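You operate a simulated robot arm through the tools that you are given. There is no shell and no other tool.

Carry out the task below with a simulated two-armed robot. There is one attempt and no reset: what you move stays moved.

## Task
Change the murky water in the float cup.
Fine: teal catch cup under the lip; red lever open till the float cup is empty, lever shut; hold the water button till water runs over the lip; empty the catch cup into the slop tub, catch cup back where it stood.

The check looks at the end state, three seconds after you hand in, the way a careful person would. Anything else that was tipped, shoved, dropped, spilled or broken makes it a failure.

## Robot
Two 7-joint arms with two-finger parallel grippers on one trunk that stands fixed in place. Base frame: the origin is at the foot of the trunk, x ahead of it, y to its left, z up; the work surface is at about z = 85. Lengths are in cm, angles in rad, forces in N, time in s.
The left shoulder is at [7.1, 15.6, 128], the right one opposite. Payload 3.91 kg a hand.
The TCP of each hand is the grasp point between the finger pads, 3 cm short of the fingertips. In the tool frame z runs along the fingers and y along their closing line. Largest opening 11 cm; finger width 2, thickness 1; the body of the gripper, 4.8 by 11.2 cm, starts 5.5 cm behind the TCP.
Orientation is told as [roll, pitch, yaw] about the base's x, y, z axes, in that order, counted from this pose: with the fingers straight down and closing along the base's y, the tool's x points along the base's -x, its y along +y and its z along -z.

## Interface
- The arms move only by the tool play_rows. It takes "left_increments", "right_increments" or both (then of equal length, played together; a hand with none holds still); each is a list of rows, each a list of 7 numbers: the shift along the tool's x, y, z in units of 20 mm (1.0 is 20 mm), then the turn, a rotation vector about the tool's x, y, z in units of 6 degrees (1.0 is 6 degrees), then the opening in per cent of the stroke, from 0 (shut) to 100 (fully open). In form: [[x, y, z, wx, wy, wz, grip], ...]. A call has 1 to 20 rows; each row shifts and turns the commanded pose from where the row before left it, along the tool's axes as they then stand. A call with a number of a shift or a turn outside -1 to 1 is refused whole. A row lasts 0.2 s, in which the tool goes at most 5 cm and 0.15 rad; a call with a longer step from one row to the next is refused whole, and so is a gripper value outside its range. A pose out of reach is approached as far as the arm can. The call stops where the force on the tool passes 40 N (or 10 N more than at its start, if that is more) or the arm is blocked; 0.2 s more then pass. Each finger travels about 10.8 cm/s and halts on what it meets, pressing with about 36 N; the grip force reading is that of the motor and also rises with nothing between the fingers. The clock runs only during rows and for 0.2 s after the last one: add rows that do not move to give the fingers time. It gives the time, the measured TCP pose, the force on the tool (base axes), the opening and the grip force at its end, in the units of the frame above (readings bear some noise), with the torque about the TCP (base axes, N m) and any sound that the robot's microphone picked up.
- Cameras (640 x 400 px; columns grow to the right, rows downward): "scene" is now at [11.97, 5.39, 153.29]; the picture's right is [0.61, -0.79, -0.00], its down [-0.33, -0.25, -0.91] and it looks along [0.72, 0.55, -0.42] (base axes); focal length 357 px, centre (320, 200). "left" rides on the left gripper at [7.2, -1.7, -10.3] in its tool frame; the picture's right is [0.23, 0.97, 0.00], its down [-0.76, 0.18, -0.62] and it looks along [-0.61, 0.14, 0.78] (tool axes); focal length 222 px, centre (320, 200). "right" rides on the right gripper at [7.2, 1.7, -10.3] in its tool frame; the picture's right is [-0.23, 0.97, 0.00], its down [-0.76, -0.18, -0.62] and it looks along [-0.61, -0.14, 0.78] (tool axes); focal length 222 px, centre (320, 200). There is no depth. A picture from a camera that has moved, and an enlarged one, comes with that camera's place and axes in the base frame and with its lens. The place of the scene camera against the robot may be out by one fixed shift of up to 1.2 cm in any direction.
- camera(camera): a new picture of that camera. No time passes.
- lift_body(by): slides the trunk up (or, below 0, down) by that many cm; the arms and the scene camera ride with it, the base frame stays. It gives what a move gives, with no picture.
- turn_head(pan, tilt): turns the head with the scene camera to pan (to the left, within 1.501 rad either way) and tilt (down, from -0.506 to 1.204), counted from straight ahead of the robot. It gives what a move gives.
- inspect(camera, box): a new picture of the part [left, top, right, bottom] of that camera's present view, enlarged. No time passes.
- finish_job(): hands the job in; it is judged then, once.

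Places have to be worked out from the pictures, the camera data and where the tool is seen. Open the grippers and draw the arms clear of the work before you hand the job in, unless the task says otherwise.

The tools are called after ">>>" as a command line: name --argument value ..., lists and objects as JSON in quotes. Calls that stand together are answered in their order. play_rows: Moves the arms, as the interface text tells. Its arguments: {"type":"object","properties":{"left_increments":{"type":"array","items":{"type":"array","items":{"type":"number"}}},"right_increments":{"type":"array","items":{"type":"array","items":{"type":"number"}}}},"required":[]} The other tools are called the same way: lift_body (by) slides the trunk up or down; turn_head (pan, tilt) turns the head that bears the scene camera; camera (camera) takes a picture; inspect (camera, box) takes an enlarged picture of a part of a camera's view; finish_job () hands the job in.

At the start:

```text
time: 0.0
left_tool_pos: [49.69, 55.52, 133.25]
left_ee_rot: [0.003, 0.0, 0.0]
left_force: [0.1, -0.3, 0.6]
left_torque: [-0.01, -0.01, -0.01]
left_opening: 11.01
left_finger_force: 0.0
right_tool_pos: [72.58, 13.41, 132.85]
right_ee_rot: [-0.001, 0.0, -0.002]
right_force: [0.3, -0.3, 0.6]
right_torque: [0.01, 0.01, 0.0]
right_opening: 11.0
right_finger_force: 0.0
trunk travel left (down, up): [-72.5, 21.5]
head pan, tilt: [0.653, 0.429]
```

scene: 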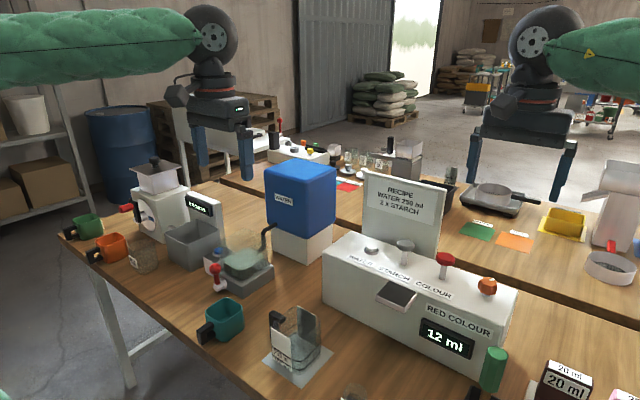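
right: 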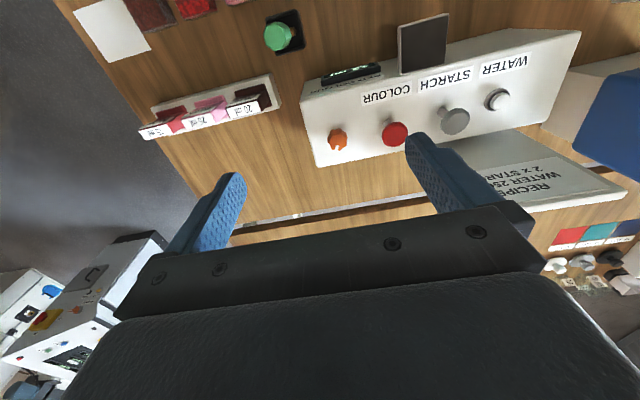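
left: 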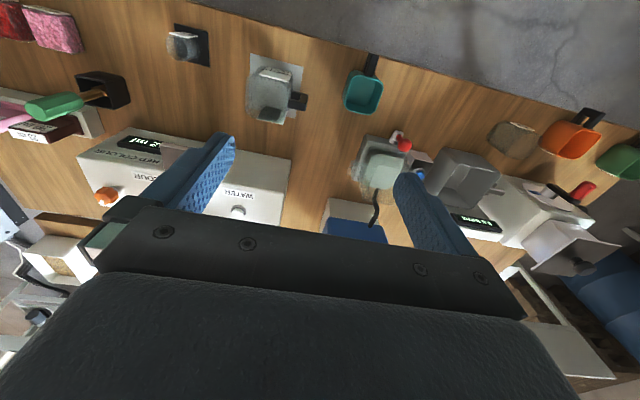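

I start by looking closer at the float cup, catch cup, lever and panel from the scene camera.

>>> inspect --camera "scene" --box '[160, 200, 340, 350]'

>>> inspect --camera "scene" --box '[310, 160, 530, 390]'

>>> inspect --camera "left" --box '[230, 40, 520, 240]'

>>> inspect --camera "scene" --box '[50, 140, 240, 290]'

```text
2.67 times, centred on (250, 275) of scene
camera zoom: at [11.97, 5.39, 153.29], right [0.61, -0.79, 0.0], down [-0.33, -0.25, -0.91], along [0.72, 0.55, -0.42], focal length 951 px, centre (507, 0)
```

zoom: 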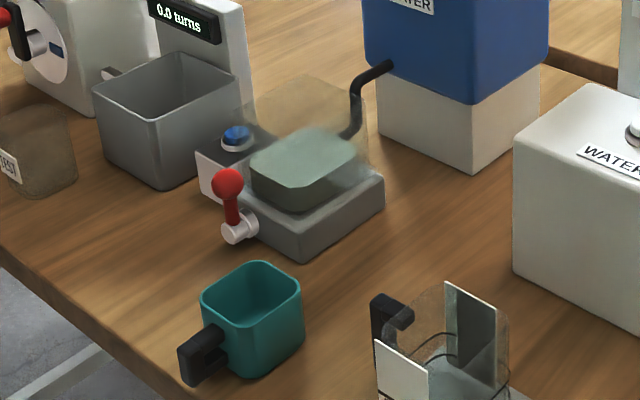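

```text
1.74 times, centred on (420, 275) of scene
camera zoom: at [11.97, 5.39, 153.29], right [0.61, -0.79, 0.0], down [-0.33, -0.25, -0.91], along [0.72, 0.55, -0.42], focal length 620 px, centre (146, 70)
```

zoom: 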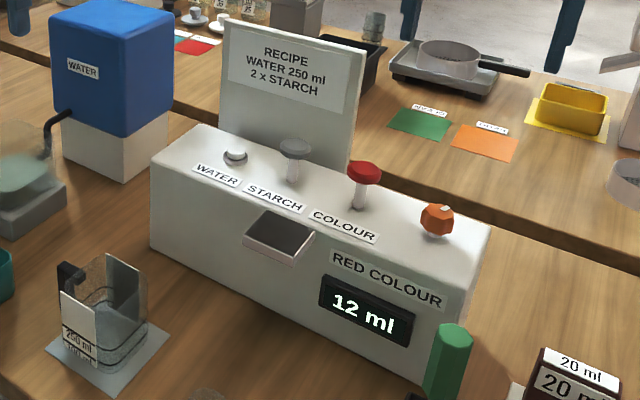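

```text
2.00 times, centred on (375, 140) of left
camera zoom: at [42.54, 53.77, 143.65], right [-0.23, 0.97, 0.0], down [0.76, 0.18, 0.62], along [0.61, 0.14, -0.78], focal length 444 px, centre (210, 320)
```

zoom: 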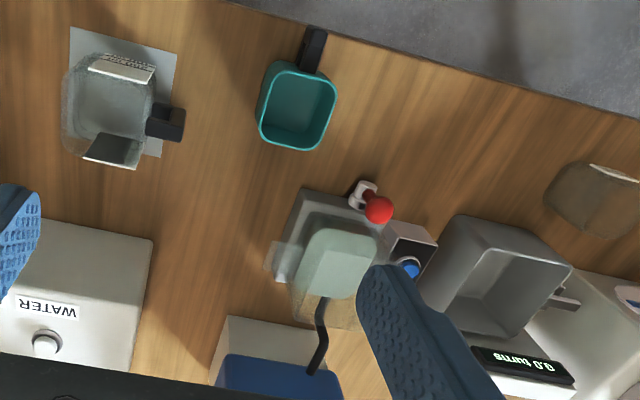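

```text
2.67 times, centred on (145, 215) of scene
camera zoom: at [11.97, 5.39, 153.29], right [0.61, -0.79, 0.0], down [-0.33, -0.25, -0.91], along [0.72, 0.55, -0.42], focal length 951 px, centre (787, 160)
```

zoom: 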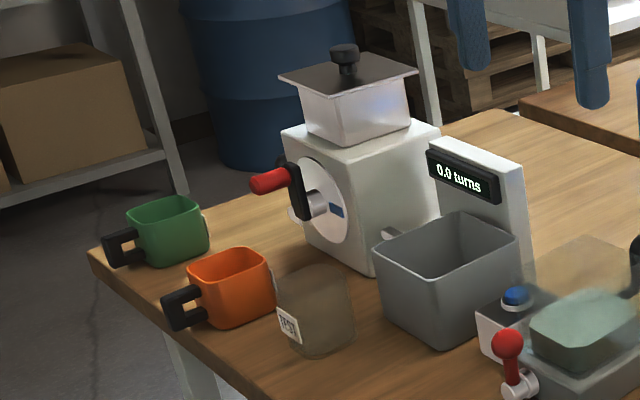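

The float cup sits on a grey block with the red lever in front and a blue button beside it. I look around for the slop tub and details, by turning the head.

>>> turn_head --pan 0.9 --tilt 0.65

>>> camera --camera "scene"

>>> turn_head --pan -0.3 --tilt 0.6

>>> camera --camera "scene"

>>> turn_head --pan 0.3 --tilt 0.5

>>> camera --camera "scene"

```text
time: 0.8
left_tool_pos: [49.71, 55.52, 133.35]
left_ee_rot: [0.001, 0.0, 0.002]
left_force: [-0.2, -0.6, -0.1]
left_torque: [0.02, 0.01, -0.01]
left_opening: 10.99
left_finger_force: 0.0
right_tool_pos: [72.78, 13.58, 132.75]
right_ee_rot: [-0.001, 0.002, -0.001]
right_force: [-0.3, -0.1, -0.2]
right_torque: [-0.01, 0.03, 0.02]
right_opening: 10.98
right_finger_force: 0.0
trunk travel left (down, up): [-72.5, 21.5]
head pan, tilt: [0.901, 0.649]
```

```text
taken
camera scene: at [10.04, 6.59, 151.31], right [0.78, -0.62, 0.0], down [-0.38, -0.47, -0.8], along [0.5, 0.62, -0.6], focal length 357 px, centre (320, 200)
```

scene: 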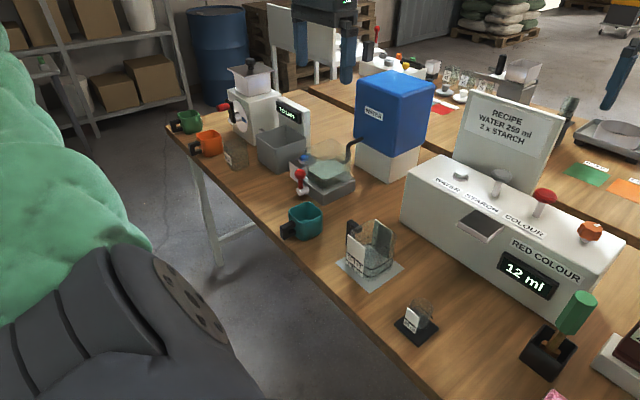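

```text
time: 2.2
left_tool_pos: [49.66, 55.56, 133.27]
left_ee_rot: [-0.001, 0.0, 0.001]
left_force: [1.1, -0.8, 0.3]
left_torque: [-0.02, 0.04, 0.0]
left_opening: 11.01
left_finger_force: 0.1
right_tool_pos: [72.72, 13.47, 132.78]
right_ee_rot: [-0.001, -0.001, 0.0]
right_force: [-1.1, -0.6, 0.3]
right_torque: [0.01, -0.03, -0.03]
right_opening: 11.04
right_finger_force: 0.0
trunk travel left (down, up): [-72.5, 21.5]
head pan, tilt: [-0.3, 0.6]
```

```text
taken
camera scene: at [13.09, -2.82, 151.73], right [-0.29, -0.96, 0.0], down [-0.54, 0.17, -0.82], along [0.79, -0.24, -0.57], focal length 357 px, centre (320, 200)
```

scene: 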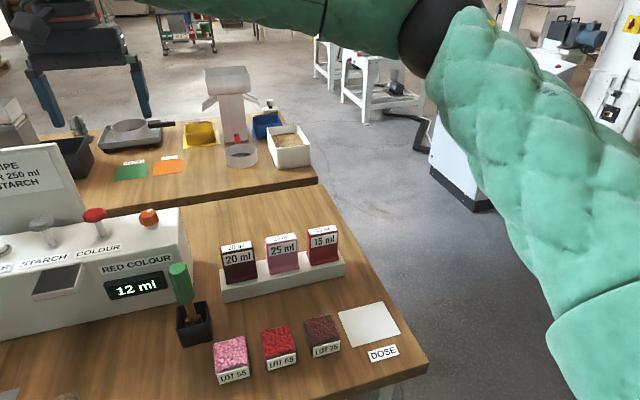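

```text
time: 3.2
left_tool_pos: [49.67, 55.51, 133.31]
left_ee_rot: [0.001, 0.0, -0.001]
left_force: [-0.5, 0.0, 0.5]
left_torque: [0.05, 0.02, 0.02]
left_opening: 10.97
left_finger_force: 0.0
right_tool_pos: [72.72, 13.39, 132.74]
right_ee_rot: [-0.001, 0.0, 0.0]
right_force: [-0.6, 0.3, -0.9]
right_torque: [-0.03, -0.03, 0.01]
right_opening: 11.02
right_finger_force: 0.1
trunk travel left (down, up): [-72.5, 21.5]
head pan, tilt: [0.3, 0.499]
```

```text
taken
camera scene: at [13.34, 2.47, 152.64], right [0.29, -0.96, 0.0], down [-0.46, -0.14, -0.88], along [0.84, 0.26, -0.48], focal length 357 px, centre (320, 200)
```

scene: 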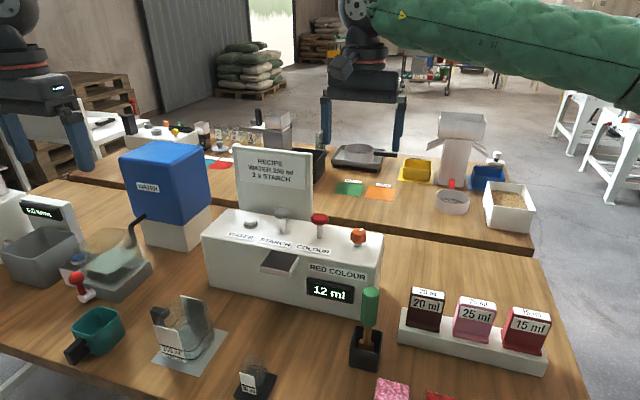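

I aim the head at the float cup area and zoom in on the details.

>>> turn_head --pan 0.85 --tilt 0.6

>>> inspect --camera "scene" --box '[250, 110, 410, 210]'

>>> inspect --camera "scene" --box '[290, 140, 370, 190]'

>>> inspect --camera "left" --box '[330, 40, 490, 160]'

```text
time: 4.1
left_tool_pos: [49.67, 55.53, 133.4]
left_ee_rot: [0.0, -0.001, 0.0]
left_force: [-0.4, -0.7, 0.7]
left_torque: [0.04, -0.02, 0.01]
left_opening: 10.97
left_finger_force: 0.1
right_tool_pos: [72.71, 13.55, 132.68]
right_ee_rot: [-0.001, 0.001, 0.002]
right_force: [0.4, 0.2, -0.3]
right_torque: [0.01, -0.01, -0.02]
right_opening: 11.01
right_finger_force: 0.0
trunk travel left (down, up): [-72.5, 21.5]
head pan, tilt: [0.85, 0.6]
```

```text
4.00 times, centred on (330, 160) of scene
camera zoom: at [10.48, 6.42, 151.73], right [0.75, -0.66, 0.0], down [-0.37, -0.42, -0.82], along [0.54, 0.62, -0.57], focal length 1427 px, centre (280, 360)
```

zoom: 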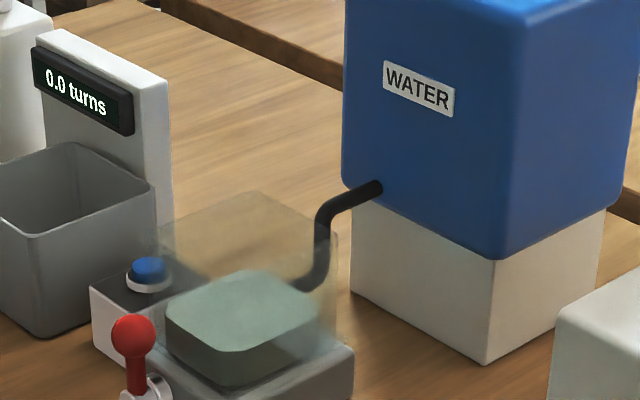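

```text
8.00 times, centred on (330, 165) of scene
camera zoom: at [10.48, 6.42, 151.73], right [0.75, -0.66, 0.0], down [-0.37, -0.42, -0.82], along [0.54, 0.62, -0.57], focal length 2854 px, centre (240, 480)
```

zoom: 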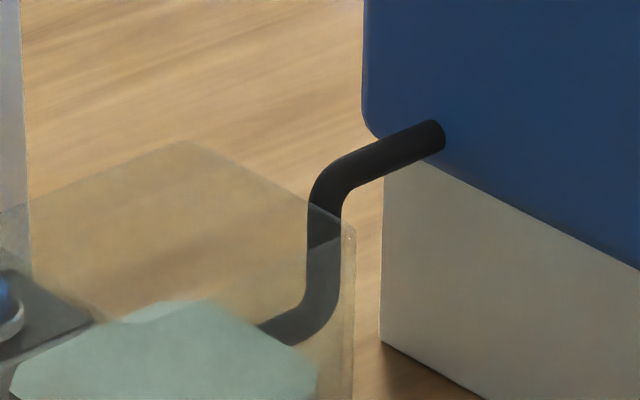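

```text
3.33 times, centred on (410, 100) of left
camera zoom: at [42.54, 53.77, 143.65], right [-0.23, 0.97, 0.0], down [0.76, 0.18, 0.62], along [0.61, 0.14, -0.78], focal length 740 px, centre (20, 533)
```

zoom: 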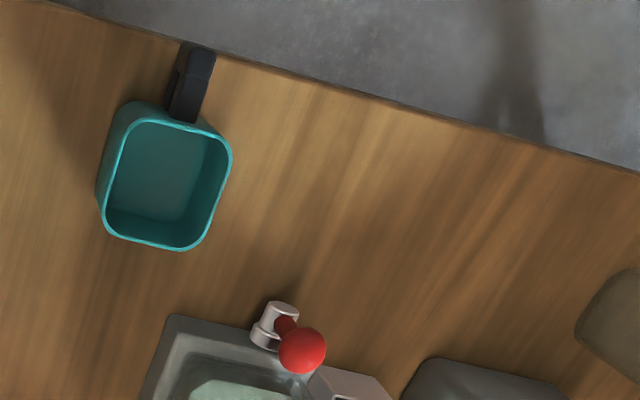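

I move the left hand to a spot south of the float cup, turned to look at the block side where the lip seems to be.

>>> play_rows --left_increments '[[-0.88, -0.68, 0.8, 0, 0, 0, 100], [-0.88, -0.68, 0.8, 0, 0, 0, 100], [-0.88, -0.68, 0.8, 0, 0, 0, 100], [-0.88, -0.68, 0.8, 0, 0, 0, 100], [-0.88, -0.68, 0.8, 0, 0, 0, 100], [-0.88, -0.68, 0.8, 0, 0, 0, 100], [-0.88, -0.68, 0.8, 0, 0, 0, 100], [0, 0, 0, 0, 0, -1, 100], [0, 0, 0, 0, 0, -1, 100], [0, 0, 0, 0, 0, -1, 100], [0, 0, 0, 0, 0, -1, 100], [0, 0, 0, 0, 0, -1, 100], [0, 0, 0, 0, 0, -1, 100], [0, 0, 0, 0, 0, -1, 100], [0, 0, 0, 0, 0, -1, 100], [0, 0, 0, 0, 0, -1, 100], [0, 0, 0, 0, 0, -1, 100], [0, 0, 0, 0, 0, -1, 100], [0, 0, 0, 0, 0, -1, 100], [0, 0, 0, 0, 0, 0, 100]]'

>>> camera --camera "left"

>>> camera --camera "scene"

```text
time: 8.3
left_tool_pos: [61.88, 46.01, 122.03]
left_ee_rot: [-0.001, -0.001, 1.257]
left_force: [-0.5, 0.3, -0.3]
left_torque: [0.0, 0.0, 0.02]
left_opening: 11.0
left_finger_force: 0.1
right_tool_pos: [72.74, 13.63, 132.66]
right_ee_rot: [0.0, 0.001, 0.0]
right_force: [-0.2, -0.3, -0.4]
right_torque: [0.02, -0.04, -0.03]
right_opening: 11.0
right_finger_force: 0.1
trunk travel left (down, up): [-72.5, 21.5]
head pan, tilt: [0.85, 0.6]
```

```text
taken
camera left: at [61.41, 38.54, 132.42], right [-1.0, 0.08, 0.0], down [0.07, 0.78, 0.62], along [0.05, 0.62, -0.78], focal length 222 px, centre (320, 200)
```

left: 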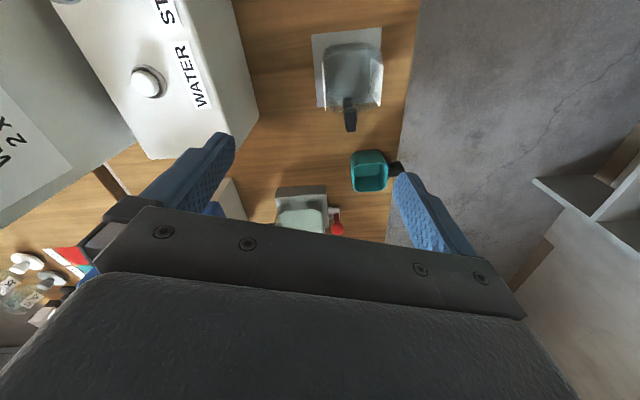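

```text
taken
camera scene: at [10.49, 6.43, 151.73], right [0.75, -0.66, 0.0], down [-0.37, -0.42, -0.82], along [0.54, 0.62, -0.57], focal length 357 px, centre (320, 200)
```

scene: 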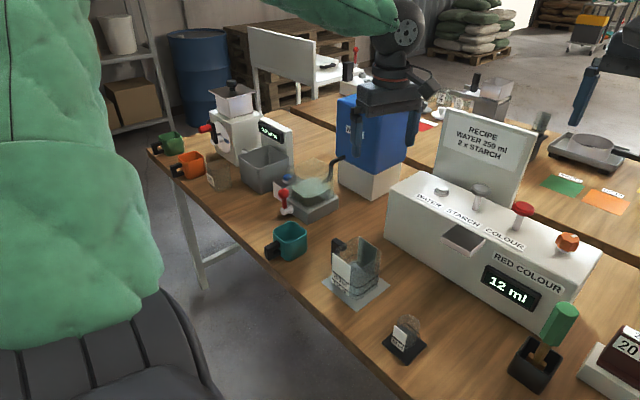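

Now tilt the fingers forward so the camera looks more level at the block.

>>> play_rows --left_increments '[[0, 0, 0, 0, -1, 0, 100], [0, 0, 0, 0, -1, 0, 100], [0, 0, 0, 0, -1, 0, 100], [0, 0, 0, 0, -1, 0, 100], [0, 0, 0, 0, -1, 0, 100]]'

>>> camera --camera "left"

>>> inspect --camera "left" --box '[230, 60, 390, 160]'

```text
time: 9.5
left_tool_pos: [61.98, 45.99, 122.23]
left_ee_rot: [0.001, -0.526, 1.258]
left_force: [-0.4, -0.1, 0.0]
left_torque: [-0.01, 0.01, 0.0]
left_opening: 11.01
left_finger_force: 0.1
right_tool_pos: [72.71, 13.42, 132.67]
right_ee_rot: [0.001, -0.001, -0.001]
right_force: [0.1, 0.5, 0.1]
right_torque: [0.02, -0.04, -0.01]
right_opening: 11.0
right_finger_force: 0.1
trunk travel left (down, up): [-72.5, 21.5]
head pan, tilt: [0.85, 0.6]
```

```text
taken
camera left: at [60.18, 34.48, 127.48], right [-0.99, 0.11, -0.11], down [-0.06, 0.38, 0.92], along [0.15, 0.92, -0.37], focal length 222 px, centre (320, 200)
```

left: 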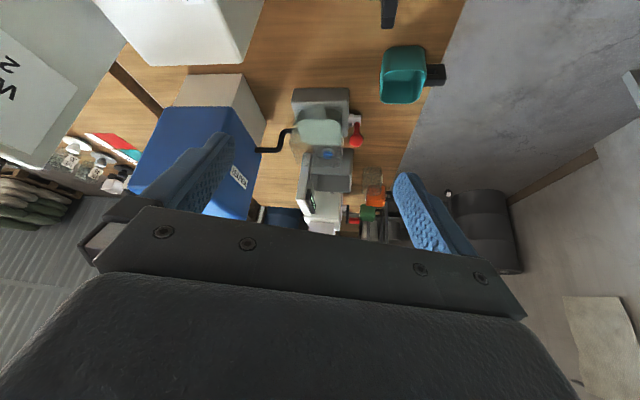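

```text
4.00 times, centred on (310, 110) of left
camera zoom: at [60.18, 34.48, 127.48], right [-0.99, 0.11, -0.11], down [-0.06, 0.38, 0.92], along [0.15, 0.92, -0.37], focal length 888 px, centre (360, 560)
```

zoom: 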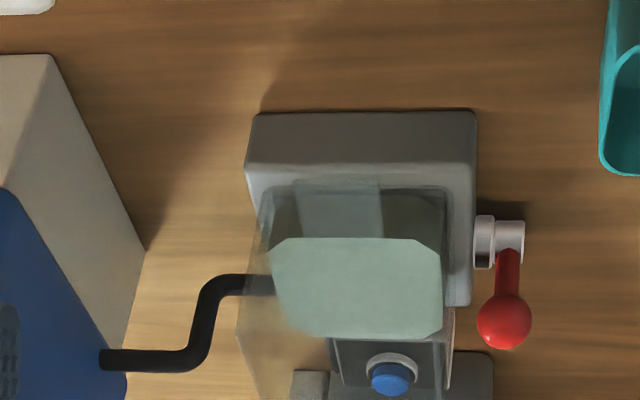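

I go closer for a better view of the lip side.

>>> play_rows --left_increments '[[-0.2, 0, 0.92, 0, 0, 0, 100], [-0.2, 0, 0.92, 0, 0, 0, 100], [-0.2, 0, 0.92, 0, 0, 0, 100], [-0.2, 0, 0.92, 0, 0, 0, 100], [-0.2, 0, 0.92, 0, 0, 0, 100], [-0.2, 0, 0.92, 0, 0, 0, 100], [-0.2, 0, 0.92, 0, 0, 0, 100], [-0.2, 0, 0.92, 0, 0, 0, 100], [-0.2, 0, 0.92, 0, 0, 0, 100], [-0.2, 0, 0.92, 0, 0, 0, 100]]'

>>> camera --camera "left"

>>> inspect --camera "left" --box '[230, 40, 390, 160]'

```text
time: 11.7
left_tool_pos: [66.17, 58.14, 108.18]
left_ee_rot: [-0.001, -0.525, 1.256]
left_force: [-0.6, -0.4, 0.1]
left_torque: [0.02, -0.03, -0.02]
left_opening: 11.02
left_finger_force: 0.1
right_tool_pos: [72.74, 13.56, 132.59]
right_ee_rot: [0.0, 0.0, 0.001]
right_force: [0.5, -0.1, 0.7]
right_torque: [0.0, -0.05, 0.03]
right_opening: 10.98
right_finger_force: 0.0
trunk travel left (down, up): [-72.5, 21.5]
head pan, tilt: [0.85, 0.6]
```

```text
taken
camera left: at [64.27, 46.71, 113.51], right [-0.99, 0.11, -0.11], down [-0.06, 0.39, 0.92], along [0.15, 0.92, -0.37], focal length 222 px, centre (320, 200)
```

left: 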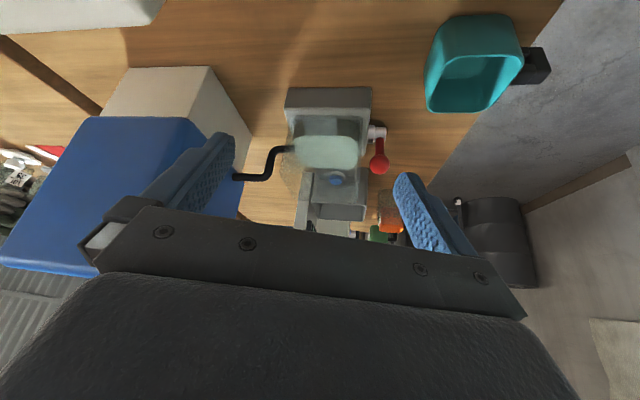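

```text
3.33 times, centred on (310, 100) of left
camera zoom: at [64.27, 46.71, 113.51], right [-0.99, 0.11, -0.11], down [-0.06, 0.39, 0.92], along [0.15, 0.92, -0.37], focal length 740 px, centre (353, 533)
```

zoom: 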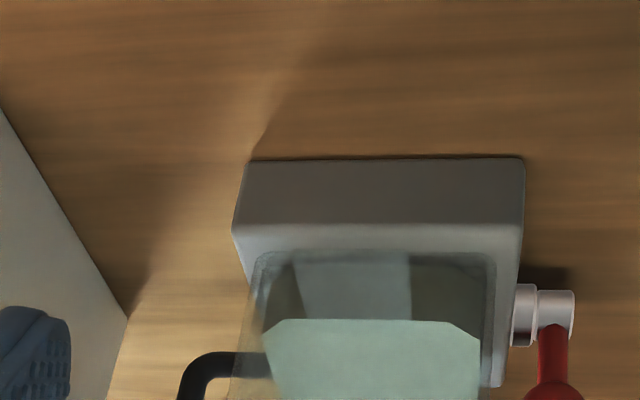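

The lip is clear glass and hard to see; I zoom in strongly from both cameras.

>>> inspect --camera "left" --box '[280, 80, 400, 180]'

>>> inspect --camera "scene" --box '[270, 150, 350, 230]'

```text
4.00 times, centred on (340, 130) of left
camera zoom: at [64.27, 46.71, 113.51], right [-0.99, 0.11, -0.11], down [-0.06, 0.39, 0.92], along [0.15, 0.92, -0.37], focal length 888 px, centre (240, 480)
```

zoom: 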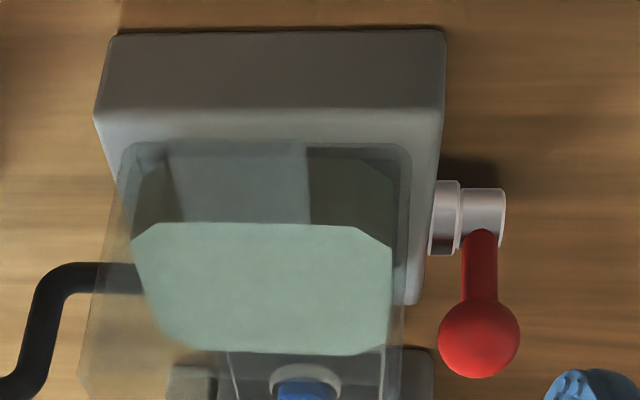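

```text
5.00 times, centred on (310, 190) of scene
camera zoom: at [10.53, 6.51, 151.73], right [0.75, -0.66, 0.0], down [-0.37, -0.43, -0.82], along [0.54, 0.62, -0.57], focal length 1784 px, centre (370, 250)
```

zoom: 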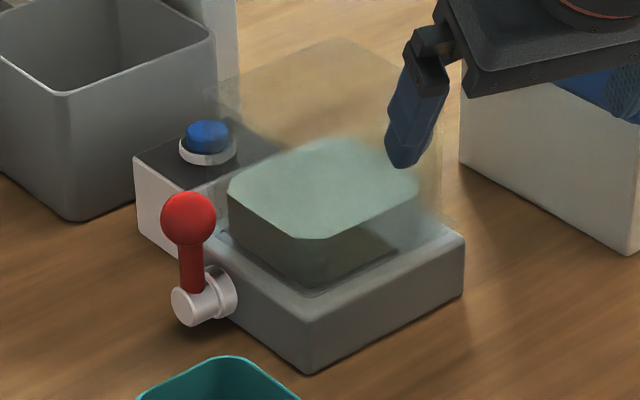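

I undo the tilt and go up and over to look straight down at the lip.

>>> play_rows --left_increments '[[0, 0, -1, 0, 1, 0, 100], [0, 0, -1, 0, 1, 0, 100], [0, 0, -1, 0, 1, 0, 100], [0, 0, -1, 0, 1, 0, 100], [0, 0, -1, 0, 1, 0, 100], [-1, 0.1, 0, 0, 0, 0, 100], [-1, 0.1, 0, 0, 0, 0, 100], [-1, 0.1, 0, 0, 0, 0, 100], [-1, 0.1, 0, 0, 0, 0, 100], [-1, 0.1, 0, 0, 0, 0, 100], [-1, 0.1, 0, 0, 0, 0, 100]]'

>>> camera --camera "left"

>>> inspect --camera "left" --box '[240, 40, 400, 160]'

```text
time: 14.1
left_tool_pos: [67.47, 67.0, 117.41]
left_ee_rot: [-0.002, 0.001, 1.257]
left_force: [0.1, -0.7, 0.9]
left_torque: [-0.02, 0.05, -0.03]
left_opening: 11.0
left_finger_force: 0.1
right_tool_pos: [72.64, 13.61, 132.82]
right_ee_rot: [0.0, 0.0, -0.002]
right_force: [-0.1, 0.1, -0.2]
right_torque: [-0.01, -0.01, -0.01]
right_opening: 11.0
right_finger_force: 0.0
trunk travel left (down, up): [-72.5, 21.5]
head pan, tilt: [0.85, 0.6]
```

```text
taken
camera left: at [66.98, 59.43, 127.78], right [-1.0, 0.08, 0.0], down [0.07, 0.78, 0.62], along [0.05, 0.62, -0.78], focal length 222 px, centre (320, 200)
```

left: 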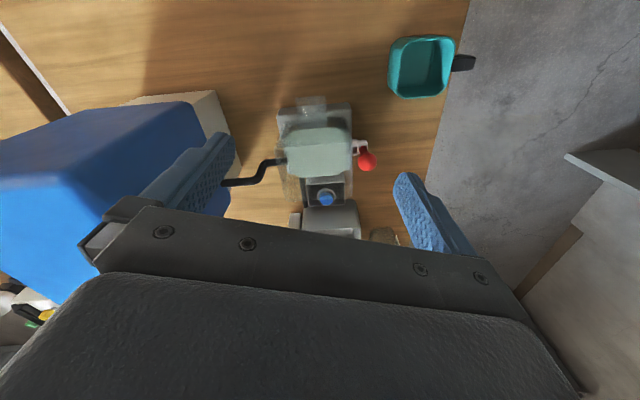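

```text
3.33 times, centred on (320, 100) of left
camera zoom: at [66.98, 59.43, 127.78], right [-1.0, 0.08, 0.0], down [0.07, 0.78, 0.62], along [0.05, 0.62, -0.78], focal length 740 px, centre (320, 533)
```

zoom: 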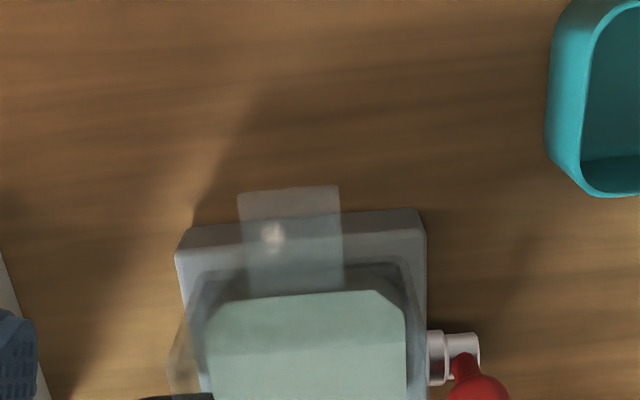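

The lip tongue is now visible, tip at about (68.8, 67.1, z≈95), about 4 cm wide. Now I zoom in on the teal cup from both cameras to get its size and handle.

>>> inspect --camera "left" --box '[370, 20, 490, 110]'

>>> inspect --camera "scene" --box '[250, 210, 330, 270]'

```text
4.44 times, centred on (430, 65) of left
camera zoom: at [66.98, 59.43, 127.78], right [-1.0, 0.08, 0.0], down [0.07, 0.78, 0.62], along [0.05, 0.62, -0.78], focal length 987 px, centre (-169, 800)
```

zoom: 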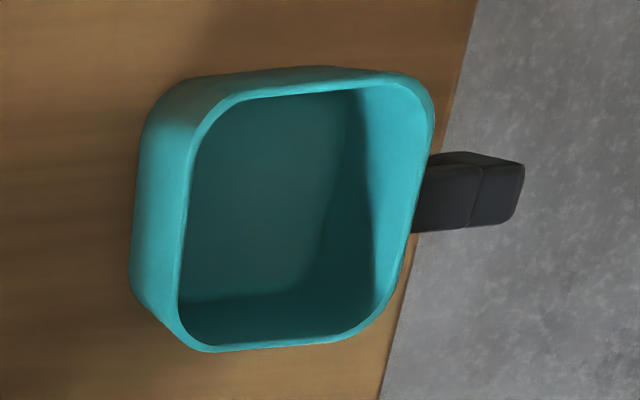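

```text
6.67 times, centred on (290, 240) of scene
camera zoom: at [10.5, 6.49, 151.73], right [0.75, -0.66, 0.0], down [-0.37, -0.42, -0.82], along [0.54, 0.62, -0.57], focal length 2378 px, centre (520, -67)
```

zoom: 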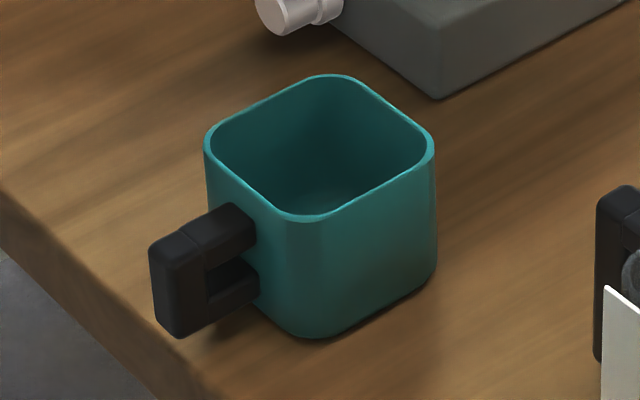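

The cup is about 8 cm square and 6.5 cm high, centred near (52.4, 65.7), with its handle pointing along -x. Before touching anything I dry-run the pour pose over the grey tub, to check reach and to see the tub better.

>>> play_rows --left_increments '[[0, 0, 0, 0, 0, 1, 100], [0, 0, 0, 0, 0, 1, 100], [0, 0, 0, 0, 0, 1, 100], [-0.77, 1, 0.2, 0, 0, 0, 100], [-0.77, 1, 0.2, 0, 0, 0, 100], [-0.77, 1, 0.2, 0, 0, 0, 100], [-0.77, 1, 0.2, 0, 0, 0, 100], [-0.77, 1, 0.2, 0, 0, 0, 100], [-0.77, 1, 0.2, 0, 0, 0, 100], [-0.77, 1, 0.2, 0, 0, 0, 100], [-0.77, 1, 0.2, 0, 0, 0, 100], [-0.77, 1, 0.2, 0, 0, 0, 100], [-0.77, 1, 0.2, 0, 0, 0, 100], [-0.77, 1, 0.2, 0, 0, 0, 100], [-0.77, 1, 0.2, 0, 0, 0, 100], [0, 0, 0, 0, 0, 0, 100]]'

>>> camera --camera "left"

>>> camera --camera "scene"

```text
time: 17.5
left_tool_pos: [59.05, 95.79, 112.95]
left_ee_rot: [0.001, 0.0, 0.943]
left_force: [-0.2, -0.5, 0.5]
left_torque: [-0.02, 0.01, 0.04]
left_opening: 10.98
left_finger_force: 0.1
right_tool_pos: [72.74, 13.39, 132.64]
right_ee_rot: [0.0, 0.0, 0.001]
right_force: [-0.1, 0.3, -0.3]
right_torque: [0.0, 0.02, 0.02]
right_opening: 11.01
right_finger_force: 0.1
trunk travel left (down, up): [-72.5, 21.5]
head pan, tilt: [0.85, 0.6]
```

```text
taken
camera left: at [56.19, 88.93, 123.19], right [-0.92, 0.39, 0.0], down [0.3, 0.72, 0.62], along [0.24, 0.57, -0.78], focal length 222 px, centre (320, 200)
```

left: 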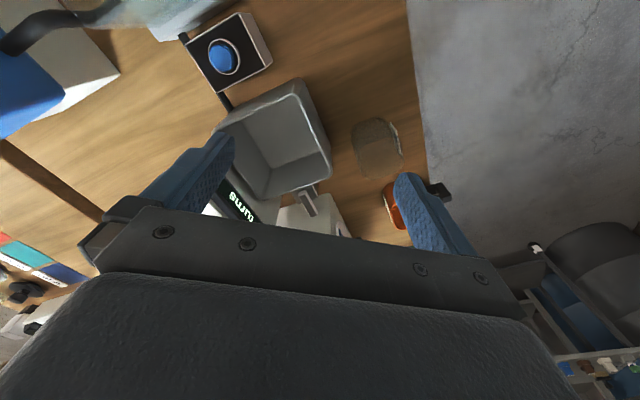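

```text
taken
camera scene: at [10.5, 6.4, 151.73], right [0.75, -0.66, 0.0], down [-0.37, -0.42, -0.82], along [0.54, 0.62, -0.57], focal length 357 px, centre (320, 200)
```

scene: 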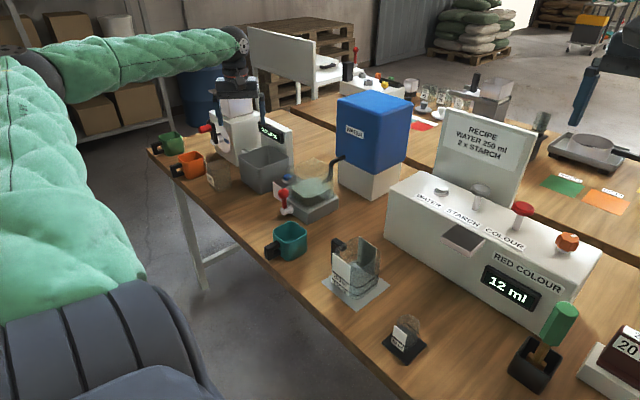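

Reach is good here, tub rim is about x 60.5–72, y 92.7–106.5, z 95 with the mill chute over its far edge. I now test the tilt and the pour roll in the air.

>>> play_rows --left_increments '[[0, 0, 0, 0, -1, 0, 100], [0, 0, 0, 0, -1, 0, 100], [0, 0, 0, 0, -1, 0, 100], [0, 0, 0, 0, -1, 0, 100], [0, 0, 0, 0, -1, 0, 100], [0, 0, 0, 0, -1, 0, 100], [0, 0, 0, 0, -1, 0, 100], [0, 0, 0, 0, -0.5, 0, 100], [0.62, 0, 0.62, 0, 0, 0, 100], [0.62, 0, 0.62, 0, 0, 0, 100], [0.62, 0, 0.62, 0, 0, 0, 100], [0.62, 0, 0.62, 0, 0, 0, 100], [0, 0, 0, 0, 0, 0, 100]]'

>>> play_rows --left_increments '[[0, 0, 0, -0.707, 0, 0.707, 100], [0, 0, 0, -0.707, 0, 0.707, 100], [0, 0, 0, -0.707, 0, 0.707, 100], [0, 0, 0, -0.707, 0, 0.707, 100], [0, 0, 0, -0.707, 0, 0.707, 100], [0, 0, 0, -0.707, 0, 0.707, 100], [0, 0, 0, -0.707, 0, 0.707, 100], [0, 0, 0, -0.707, 0, 0.707, 100], [0, 0, 0, -0.707, 0, 0.707, 100], [0, 0, 0, -0.707, 0, 0.707, 100], [0, 0, 0, -0.707, 0, 0.707, 100], [0, 0, 0, -0.707, 0, 0.707, 100], [0, 0, 0, -0.707, 0, 0.707, 100], [0, 0, 0, -0.707, 0, 0.707, 100], [0, 0, 0, -0.707, 0, 0.707, 100], [0, 0, 0, -0.707, 0, 0.707, 100], [0, 0, 0, -0.707, 0, 0.707, 100], [0, 0, 0, -0.707, 0, 0.707, 100], [0, 0, 0, -0.707, 0, 0.707, 100], [0, 0, 0, -0.707, 0, 0.707, 100]]'

>>> camera --camera "scene"

```text
time: 20.3
left_tool_pos: [59.04, 95.91, 105.68]
left_ee_rot: [0.0, -0.784, 0.942]
left_force: [0.1, -0.2, 0.5]
left_torque: [0.02, 0.0, 0.0]
left_opening: 11.02
left_finger_force: 0.0
right_tool_pos: [72.71, 13.5, 132.79]
right_ee_rot: [0.002, 0.0, 0.0]
right_force: [-0.1, -0.1, -0.2]
right_torque: [0.0, -0.03, 0.0]
right_opening: 11.01
right_finger_force: 0.0
trunk travel left (down, up): [-72.5, 21.5]
head pan, tilt: [0.85, 0.6]
```

```text
time: 24.5
left_tool_pos: [58.08, 95.71, 105.9]
left_ee_rot: [1.963, 0.359, 0.229]
left_force: [-0.1, 1.0, 0.9]
left_torque: [0.01, 0.0, -0.03]
left_opening: 11.0
left_finger_force: 0.0
right_tool_pos: [71.7, 13.33, 133.19]
right_ee_rot: [0.001, -0.006, 0.001]
right_force: [0.5, 0.2, 0.7]
right_torque: [-0.04, 0.0, -0.03]
right_opening: 11.0
right_finger_force: 0.1
trunk travel left (down, up): [-72.5, 21.5]
head pan, tilt: [0.85, 0.6]
```

```text
taken
camera scene: at [9.33, 6.17, 151.76], right [0.75, -0.66, 0.0], down [-0.37, -0.42, -0.83], along [0.55, 0.62, -0.56], focal length 357 px, centre (320, 200)
```

scene: 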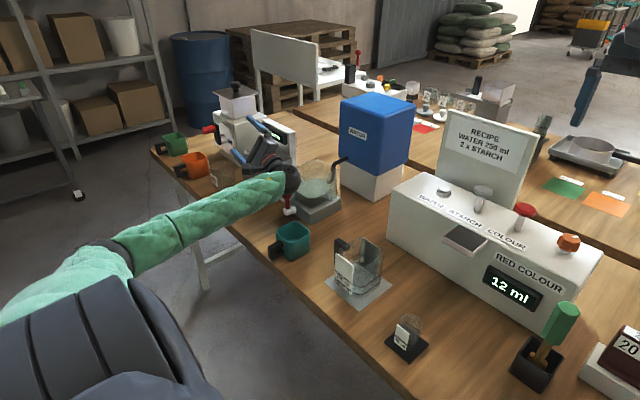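

The right hand reading shifted by 1 cm, so the trunk was pushed: some part of the arm may be touching something. I look closely before reversing.

>>> inspect --camera "scene" --box '[200, 100, 360, 240]'

>>> camera --camera "left"

>>> camera --camera "right"

```text
2.86 times, centred on (280, 170) of scene
camera zoom: at [9.33, 6.17, 151.76], right [0.75, -0.66, 0.0], down [-0.37, -0.42, -0.83], along [0.55, 0.62, -0.56], focal length 1019 px, centre (434, 286)
```

zoom: 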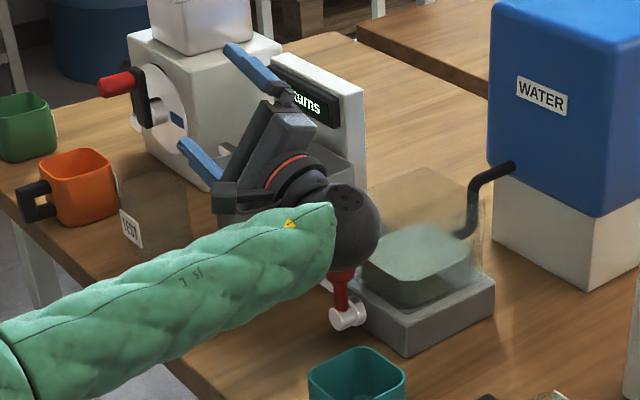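

```text
taken
camera left: at [51.74, 85.06, 103.29], right [0.19, -0.34, 0.92], down [0.82, -0.47, -0.34], along [0.55, 0.82, 0.19], focal length 222 px, centre (320, 200)
```

left: 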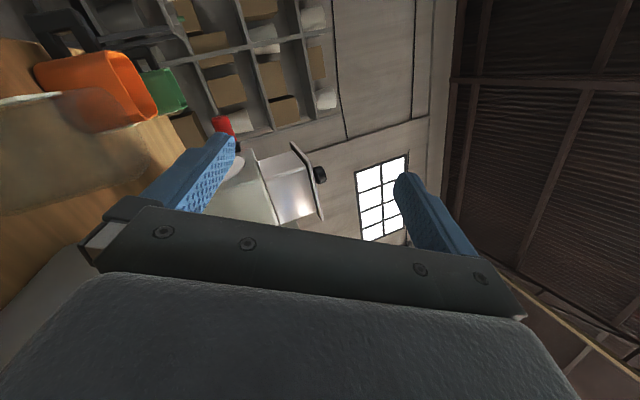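

```text
taken
camera right: at [64.39, 15.02, 143.43], right [0.23, 0.97, 0.0], down [0.76, -0.18, 0.63], along [0.61, -0.14, -0.78], focal length 222 px, centre (320, 200)
```

right: 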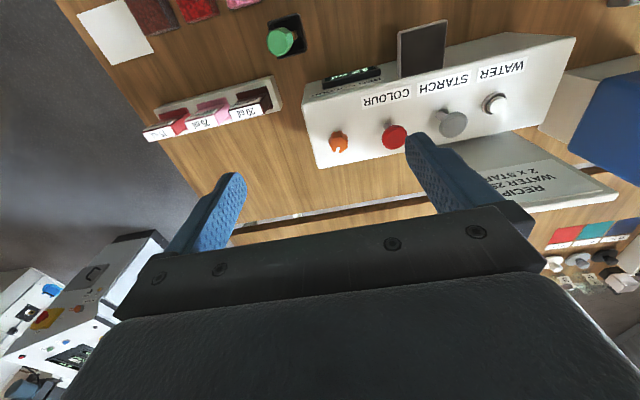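

The wrist sphere is at the red lever ball (my roll swings the wrist down and toward −y). I reverse the roll at once along the same path.

>>> play_rows --left_increments '[[0, 0, 0, 0.707, 0, -0.707, 100], [0, 0, 0, 0.707, 0, -0.707, 100], [0, 0, 0, 0.707, 0, -0.707, 100], [0, 0, 0, 0.707, 0, -0.707, 100], [0, 0, 0, 0.707, 0, -0.707, 100], [0, 0, 0, 0.707, 0, -0.707, 100], [0, 0, 0, 0.707, 0, -0.707, 100], [0, 0, 0, 0.707, 0, -0.707, 100], [0, 0, 0, 0.707, 0, -0.707, 100], [0, 0, 0, 0.707, 0, -0.707, 100], [0, 0, 0, 0.707, 0, -0.707, 100], [0, 0, 0, 0.707, 0, -0.707, 100], [0, 0, 0, 0.707, 0, -0.707, 100], [0, 0, 0, 0.707, 0, -0.707, 100], [0, 0, 0, 0.707, 0, -0.707, 100], [0, 0, 0, 0.707, 0, -0.707, 100], [0, 0, 0, 0.707, 0, -0.707, 100], [0, 0, 0, 0.707, 0, -0.707, 100], [0, 0, 0, 0.707, 0, -0.707, 100], [0, 0, 0, 0.707, 0, -0.707, 100]]'

>>> camera --camera "scene"

>>> inspect --camera "scene" --box '[240, 140, 360, 230]'

```text
time: 28.7
left_tool_pos: [58.97, 95.89, 105.86]
left_ee_rot: [-0.003, -0.785, 0.945]
left_force: [0.2, 0.3, 0.2]
left_torque: [-0.02, -0.01, 0.02]
left_opening: 10.98
left_finger_force: 0.1
right_tool_pos: [72.63, 13.47, 132.77]
right_ee_rot: [0.002, 0.001, 0.001]
right_force: [0.1, -0.4, 1.0]
right_torque: [-0.01, 0.0, 0.0]
right_opening: 11.01
right_finger_force: 0.0
trunk travel left (down, up): [-72.5, 21.5]
head pan, tilt: [0.85, 0.6]
```

```text
taken
camera scene: at [10.48, 6.43, 151.73], right [0.75, -0.66, 0.0], down [-0.37, -0.42, -0.82], along [0.54, 0.62, -0.57], focal length 357 px, centre (320, 200)
```

scene: 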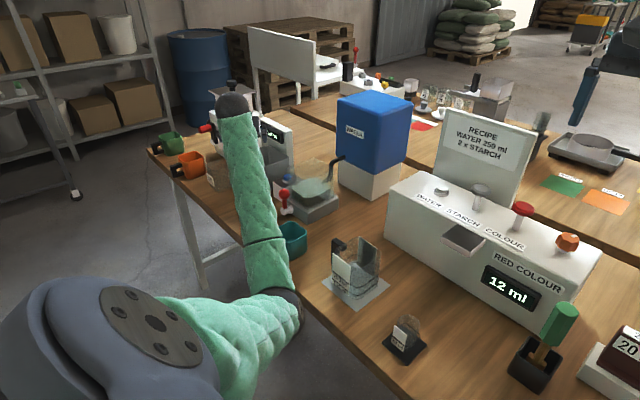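

```text
4.44 times, centred on (300, 185) of scene
camera zoom: at [10.48, 6.43, 151.73], right [0.75, -0.66, 0.0], down [-0.37, -0.42, -0.82], along [0.54, 0.62, -0.57], focal length 1586 px, centre (409, 267)
```

zoom: 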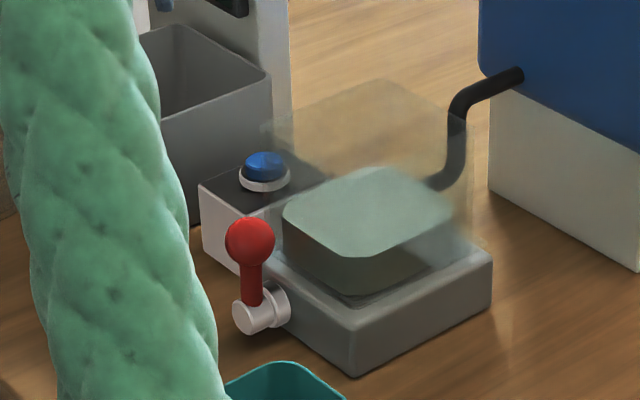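

Nothing was disturbed (lever straight, water level unchanged). I'll test pouring to the left instead, higher up, which swings the wrist away from the lever toward the table edge.

>>> play_rows --left_increments '[[-0.3, -0.95, -0.44, 0, 0, 0, 100], [-0.3, -0.95, -0.44, 0, 0, 0, 100], [-0.3, -0.95, -0.44, 0, 0, 0, 100], [-0.3, -0.95, -0.44, 0, 0, 0, 100], [0, 0, 0, 0.707, 0, -0.707, 100], [0, 0, 0, 0.707, 0, -0.707, 100], [0, 0, 0, 0.707, 0, -0.707, 100], [0, 0, 0, 0.707, 0, -0.707, 100], [0, 0, 0, 0.707, 0, -0.707, 100], [0, 0, 0, 0.707, 0, -0.707, 100], [0, 0, 0, 0.707, 0, -0.707, 100], [0, 0, 0, 0.707, 0, -0.707, 100], [0, 0, 0, 0.707, 0, -0.707, 100], [0, 0, 0, 0.707, 0, -0.707, 100]]'

>>> camera --camera "scene"

```text
time: 31.7
left_tool_pos: [64.77, 90.84, 109.96]
left_ee_rot: [-1.182, -0.361, 1.657]
left_force: [0.6, -0.4, 0.1]
left_torque: [-0.02, 0.02, 0.02]
left_opening: 11.02
left_finger_force: 0.2
right_tool_pos: [72.68, 13.49, 132.72]
right_ee_rot: [0.001, -0.001, -0.001]
right_force: [0.1, 0.0, -0.4]
right_torque: [0.0, 0.0, -0.01]
right_opening: 10.99
right_finger_force: 0.1
trunk travel left (down, up): [-72.5, 21.5]
head pan, tilt: [0.85, 0.6]
```

```text
taken
camera scene: at [10.5, 6.43, 151.73], right [0.75, -0.66, 0.0], down [-0.37, -0.42, -0.82], along [0.54, 0.62, -0.57], focal length 357 px, centre (320, 200)
```

scene: 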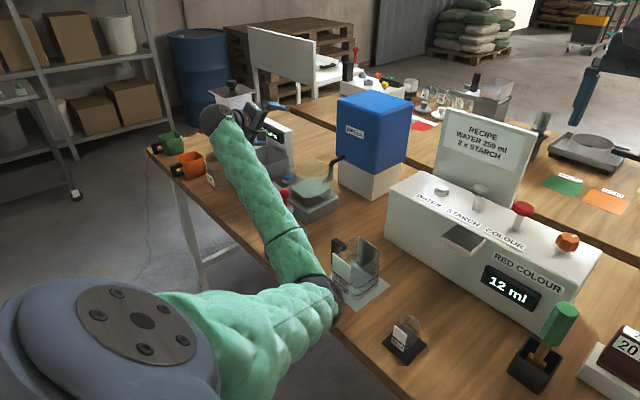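

The pour roll to 60° works; the elbow swings toward the beaker but is still about 15 cm off. I continue a bit at a time.

>>> play_rows --left_increments '[[0, 0, 0, 0.707, 0, -0.707, 100], [0, 0, 0, 0.707, 0, -0.707, 100], [0, 0, 0, 0.707, 0, -0.707, 100], [0, 0, 0, 0.707, 0, -0.707, 100], [0, 0, 0, 0.707, 0, -0.707, 100]]'

>>> camera --camera "scene"

```text
time: 32.9
left_tool_pos: [64.58, 90.82, 109.97]
left_ee_rot: [-1.572, -0.001, 1.728]
left_force: [-0.2, 0.4, -0.2]
left_torque: [-0.03, -0.01, 0.0]
left_opening: 10.98
left_finger_force: 0.1
right_tool_pos: [72.64, 13.45, 132.77]
right_ee_rot: [0.0, 0.0, 0.0]
right_force: [0.0, 0.1, -0.1]
right_torque: [0.0, 0.0, 0.02]
right_opening: 11.02
right_finger_force: 0.0
trunk travel left (down, up): [-72.5, 21.5]
head pan, tilt: [0.85, 0.6]
```

```text
taken
camera scene: at [10.5, 6.43, 151.73], right [0.75, -0.66, 0.0], down [-0.37, -0.42, -0.82], along [0.54, 0.62, -0.57], focal length 357 px, centre (320, 200)
```

scene: 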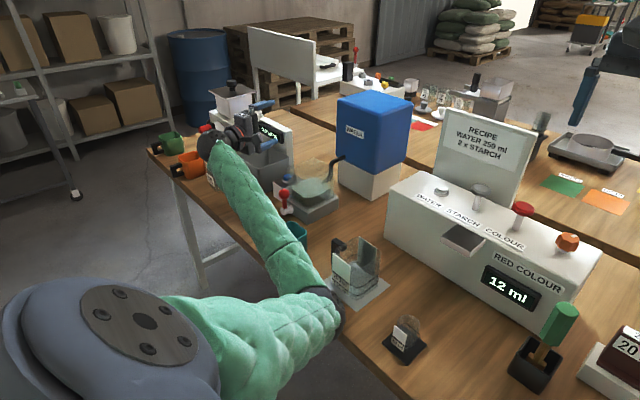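

>>> play_rows --left_increments '[[0, 0, 0, 0.707, 0, -0.707, 100], [0, 0, 0, 0.707, 0, -0.707, 100], [0, 0, 0, 0.707, 0, -0.707, 100], [0, 0, 0, 0.707, 0, -0.707, 100]]'

>>> camera --camera "scene"

>>> camera --camera "left"

```text
time: 33.9
left_tool_pos: [63.99, 90.99, 110.76]
left_ee_rot: [-1.884, 0.291, 1.683]
left_force: [-0.7, 0.0, 0.9]
left_torque: [-0.01, 0.0, 0.02]
left_opening: 11.0
left_finger_force: 0.1
right_tool_pos: [72.17, 13.43, 133.21]
right_ee_rot: [0.0, -0.004, 0.001]
right_force: [0.5, 0.5, 0.0]
right_torque: [-0.02, 0.02, -0.01]
right_opening: 11.0
right_finger_force: 0.2
trunk travel left (down, up): [-72.5, 21.5]
head pan, tilt: [0.85, 0.6]
```

```text
taken
camera scene: at [9.71, 6.49, 151.92], right [0.75, -0.66, 0.0], down [-0.37, -0.43, -0.83], along [0.55, 0.62, -0.56], focal length 357 px, centre (320, 200)
```

scene: 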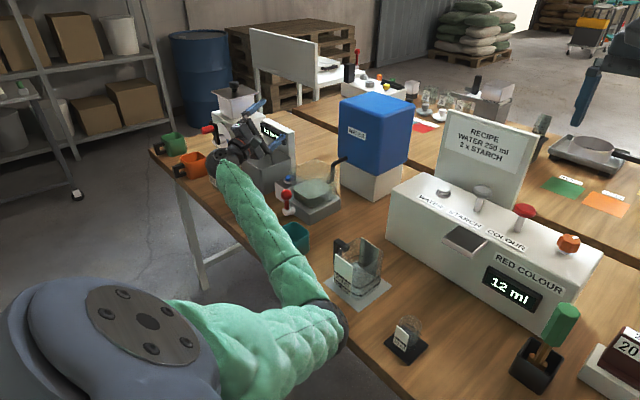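

```text
taken
camera left: at [54.61, 82.4, 111.26], right [0.35, -0.45, -0.82], down [-0.6, 0.56, -0.56], along [0.71, 0.7, -0.07], focal length 222 px, centre (320, 200)
```

left: 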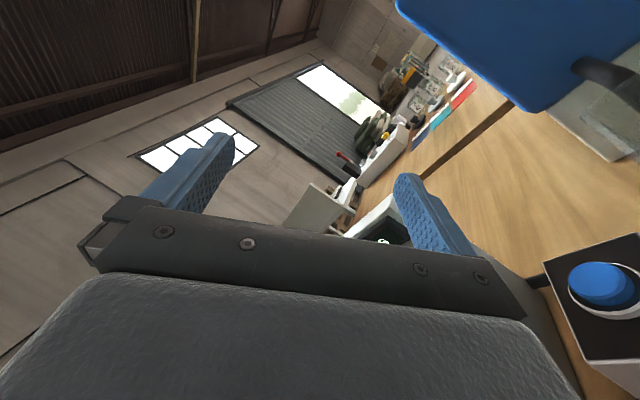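

Another light trunk push: here it's the elbow bearing on the table edge. I roll back a little, raise the trunk 10 cm while keeping the hand height, and retest.

>>> play_rows --left_increments '[[0, 0, 0, -0.707, 0, 0.707, 100], [0, 0, 0, -0.707, 0, 0.707, 100], [0, 0, 0, -0.707, 0, 0.707, 100], [0, 0, 0, -0.707, 0, 0.707, 100], [0, 0, 0, 0, 0, 0, 100]]'

>>> lift_body --by 10

>>> play_rows --left_increments '[[0, 1, 0, 0, 0, 0, 100], [0, 1, 0, 0, 0, 0, 100], [0, 1, 0, 0, 0, 0, 100], [0, 1, 0, 0, 0, 0, 100], [0, 1, 0, 0, 0, 0, 100], [0, 0, 0, 0.707, 0, -0.707, 100], [0, 0, 0, 0.707, 0, -0.707, 100], [0, 0, 0, 0.707, 0, -0.707, 100], [0, 0, 0, 0.707, 0, -0.707, 100]]'

>>> camera --camera "scene"

```text
time: 35.1
left_tool_pos: [64.73, 90.89, 109.81]
left_ee_rot: [-1.569, -0.002, 1.73]
left_force: [0.7, 0.2, 0.3]
left_torque: [-0.01, -0.01, -0.03]
left_opening: 11.02
left_finger_force: 0.1
right_tool_pos: [72.7, 13.61, 132.72]
right_ee_rot: [0.0, 0.0, 0.0]
right_force: [0.7, -0.2, -0.2]
right_torque: [-0.01, -0.02, 0.02]
right_opening: 11.02
right_finger_force: 0.1
trunk travel left (down, up): [-72.5, 21.5]
head pan, tilt: [0.85, 0.6]
```

```text
time: 36.5
left_tool_pos: [64.63, 90.9, 119.84]
left_ee_rot: [-1.57, -0.002, 1.727]
left_force: [0.1, 0.3, 0.0]
left_torque: [-0.02, -0.02, 0.0]
left_opening: 10.99
left_finger_force: 0.1
right_tool_pos: [72.75, 13.4, 142.78]
right_ee_rot: [0.0, 0.0, -0.002]
right_force: [-0.1, -0.2, 0.3]
right_torque: [-0.01, -0.03, 0.02]
right_opening: 11.0
right_finger_force: 0.1
trunk travel left (down, up): [-82.5, 11.5]
head pan, tilt: [0.85, 0.6]
```

```text
time: 38.5
left_tool_pos: [64.65, 90.74, 109.84]
left_ee_rot: [-1.876, 0.292, 1.683]
left_force: [1.0, 0.0, 0.6]
left_torque: [0.02, -0.02, -0.03]
left_opening: 11.0
left_finger_force: 0.1
right_tool_pos: [72.74, 13.43, 142.76]
right_ee_rot: [-0.001, 0.001, 0.001]
right_force: [0.0, -0.3, -1.0]
right_torque: [-0.01, -0.04, 0.01]
right_opening: 11.01
right_finger_force: 0.0
trunk travel left (down, up): [-82.5, 11.5]
head pan, tilt: [0.85, 0.6]
```

```text
taken
camera scene: at [10.54, 6.4, 161.73], right [0.75, -0.66, 0.0], down [-0.37, -0.42, -0.82], along [0.54, 0.62, -0.57], focal length 357 px, centre (320, 200)
```

scene: 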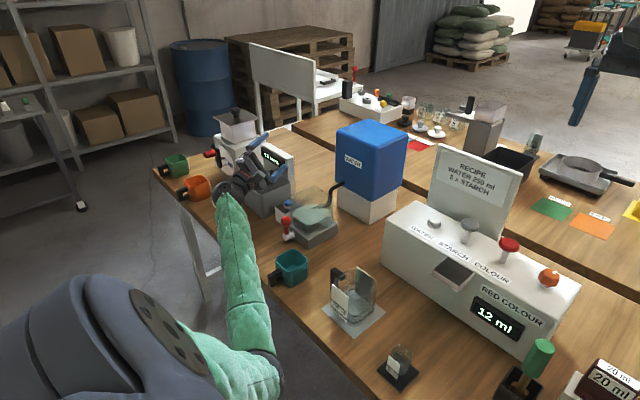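

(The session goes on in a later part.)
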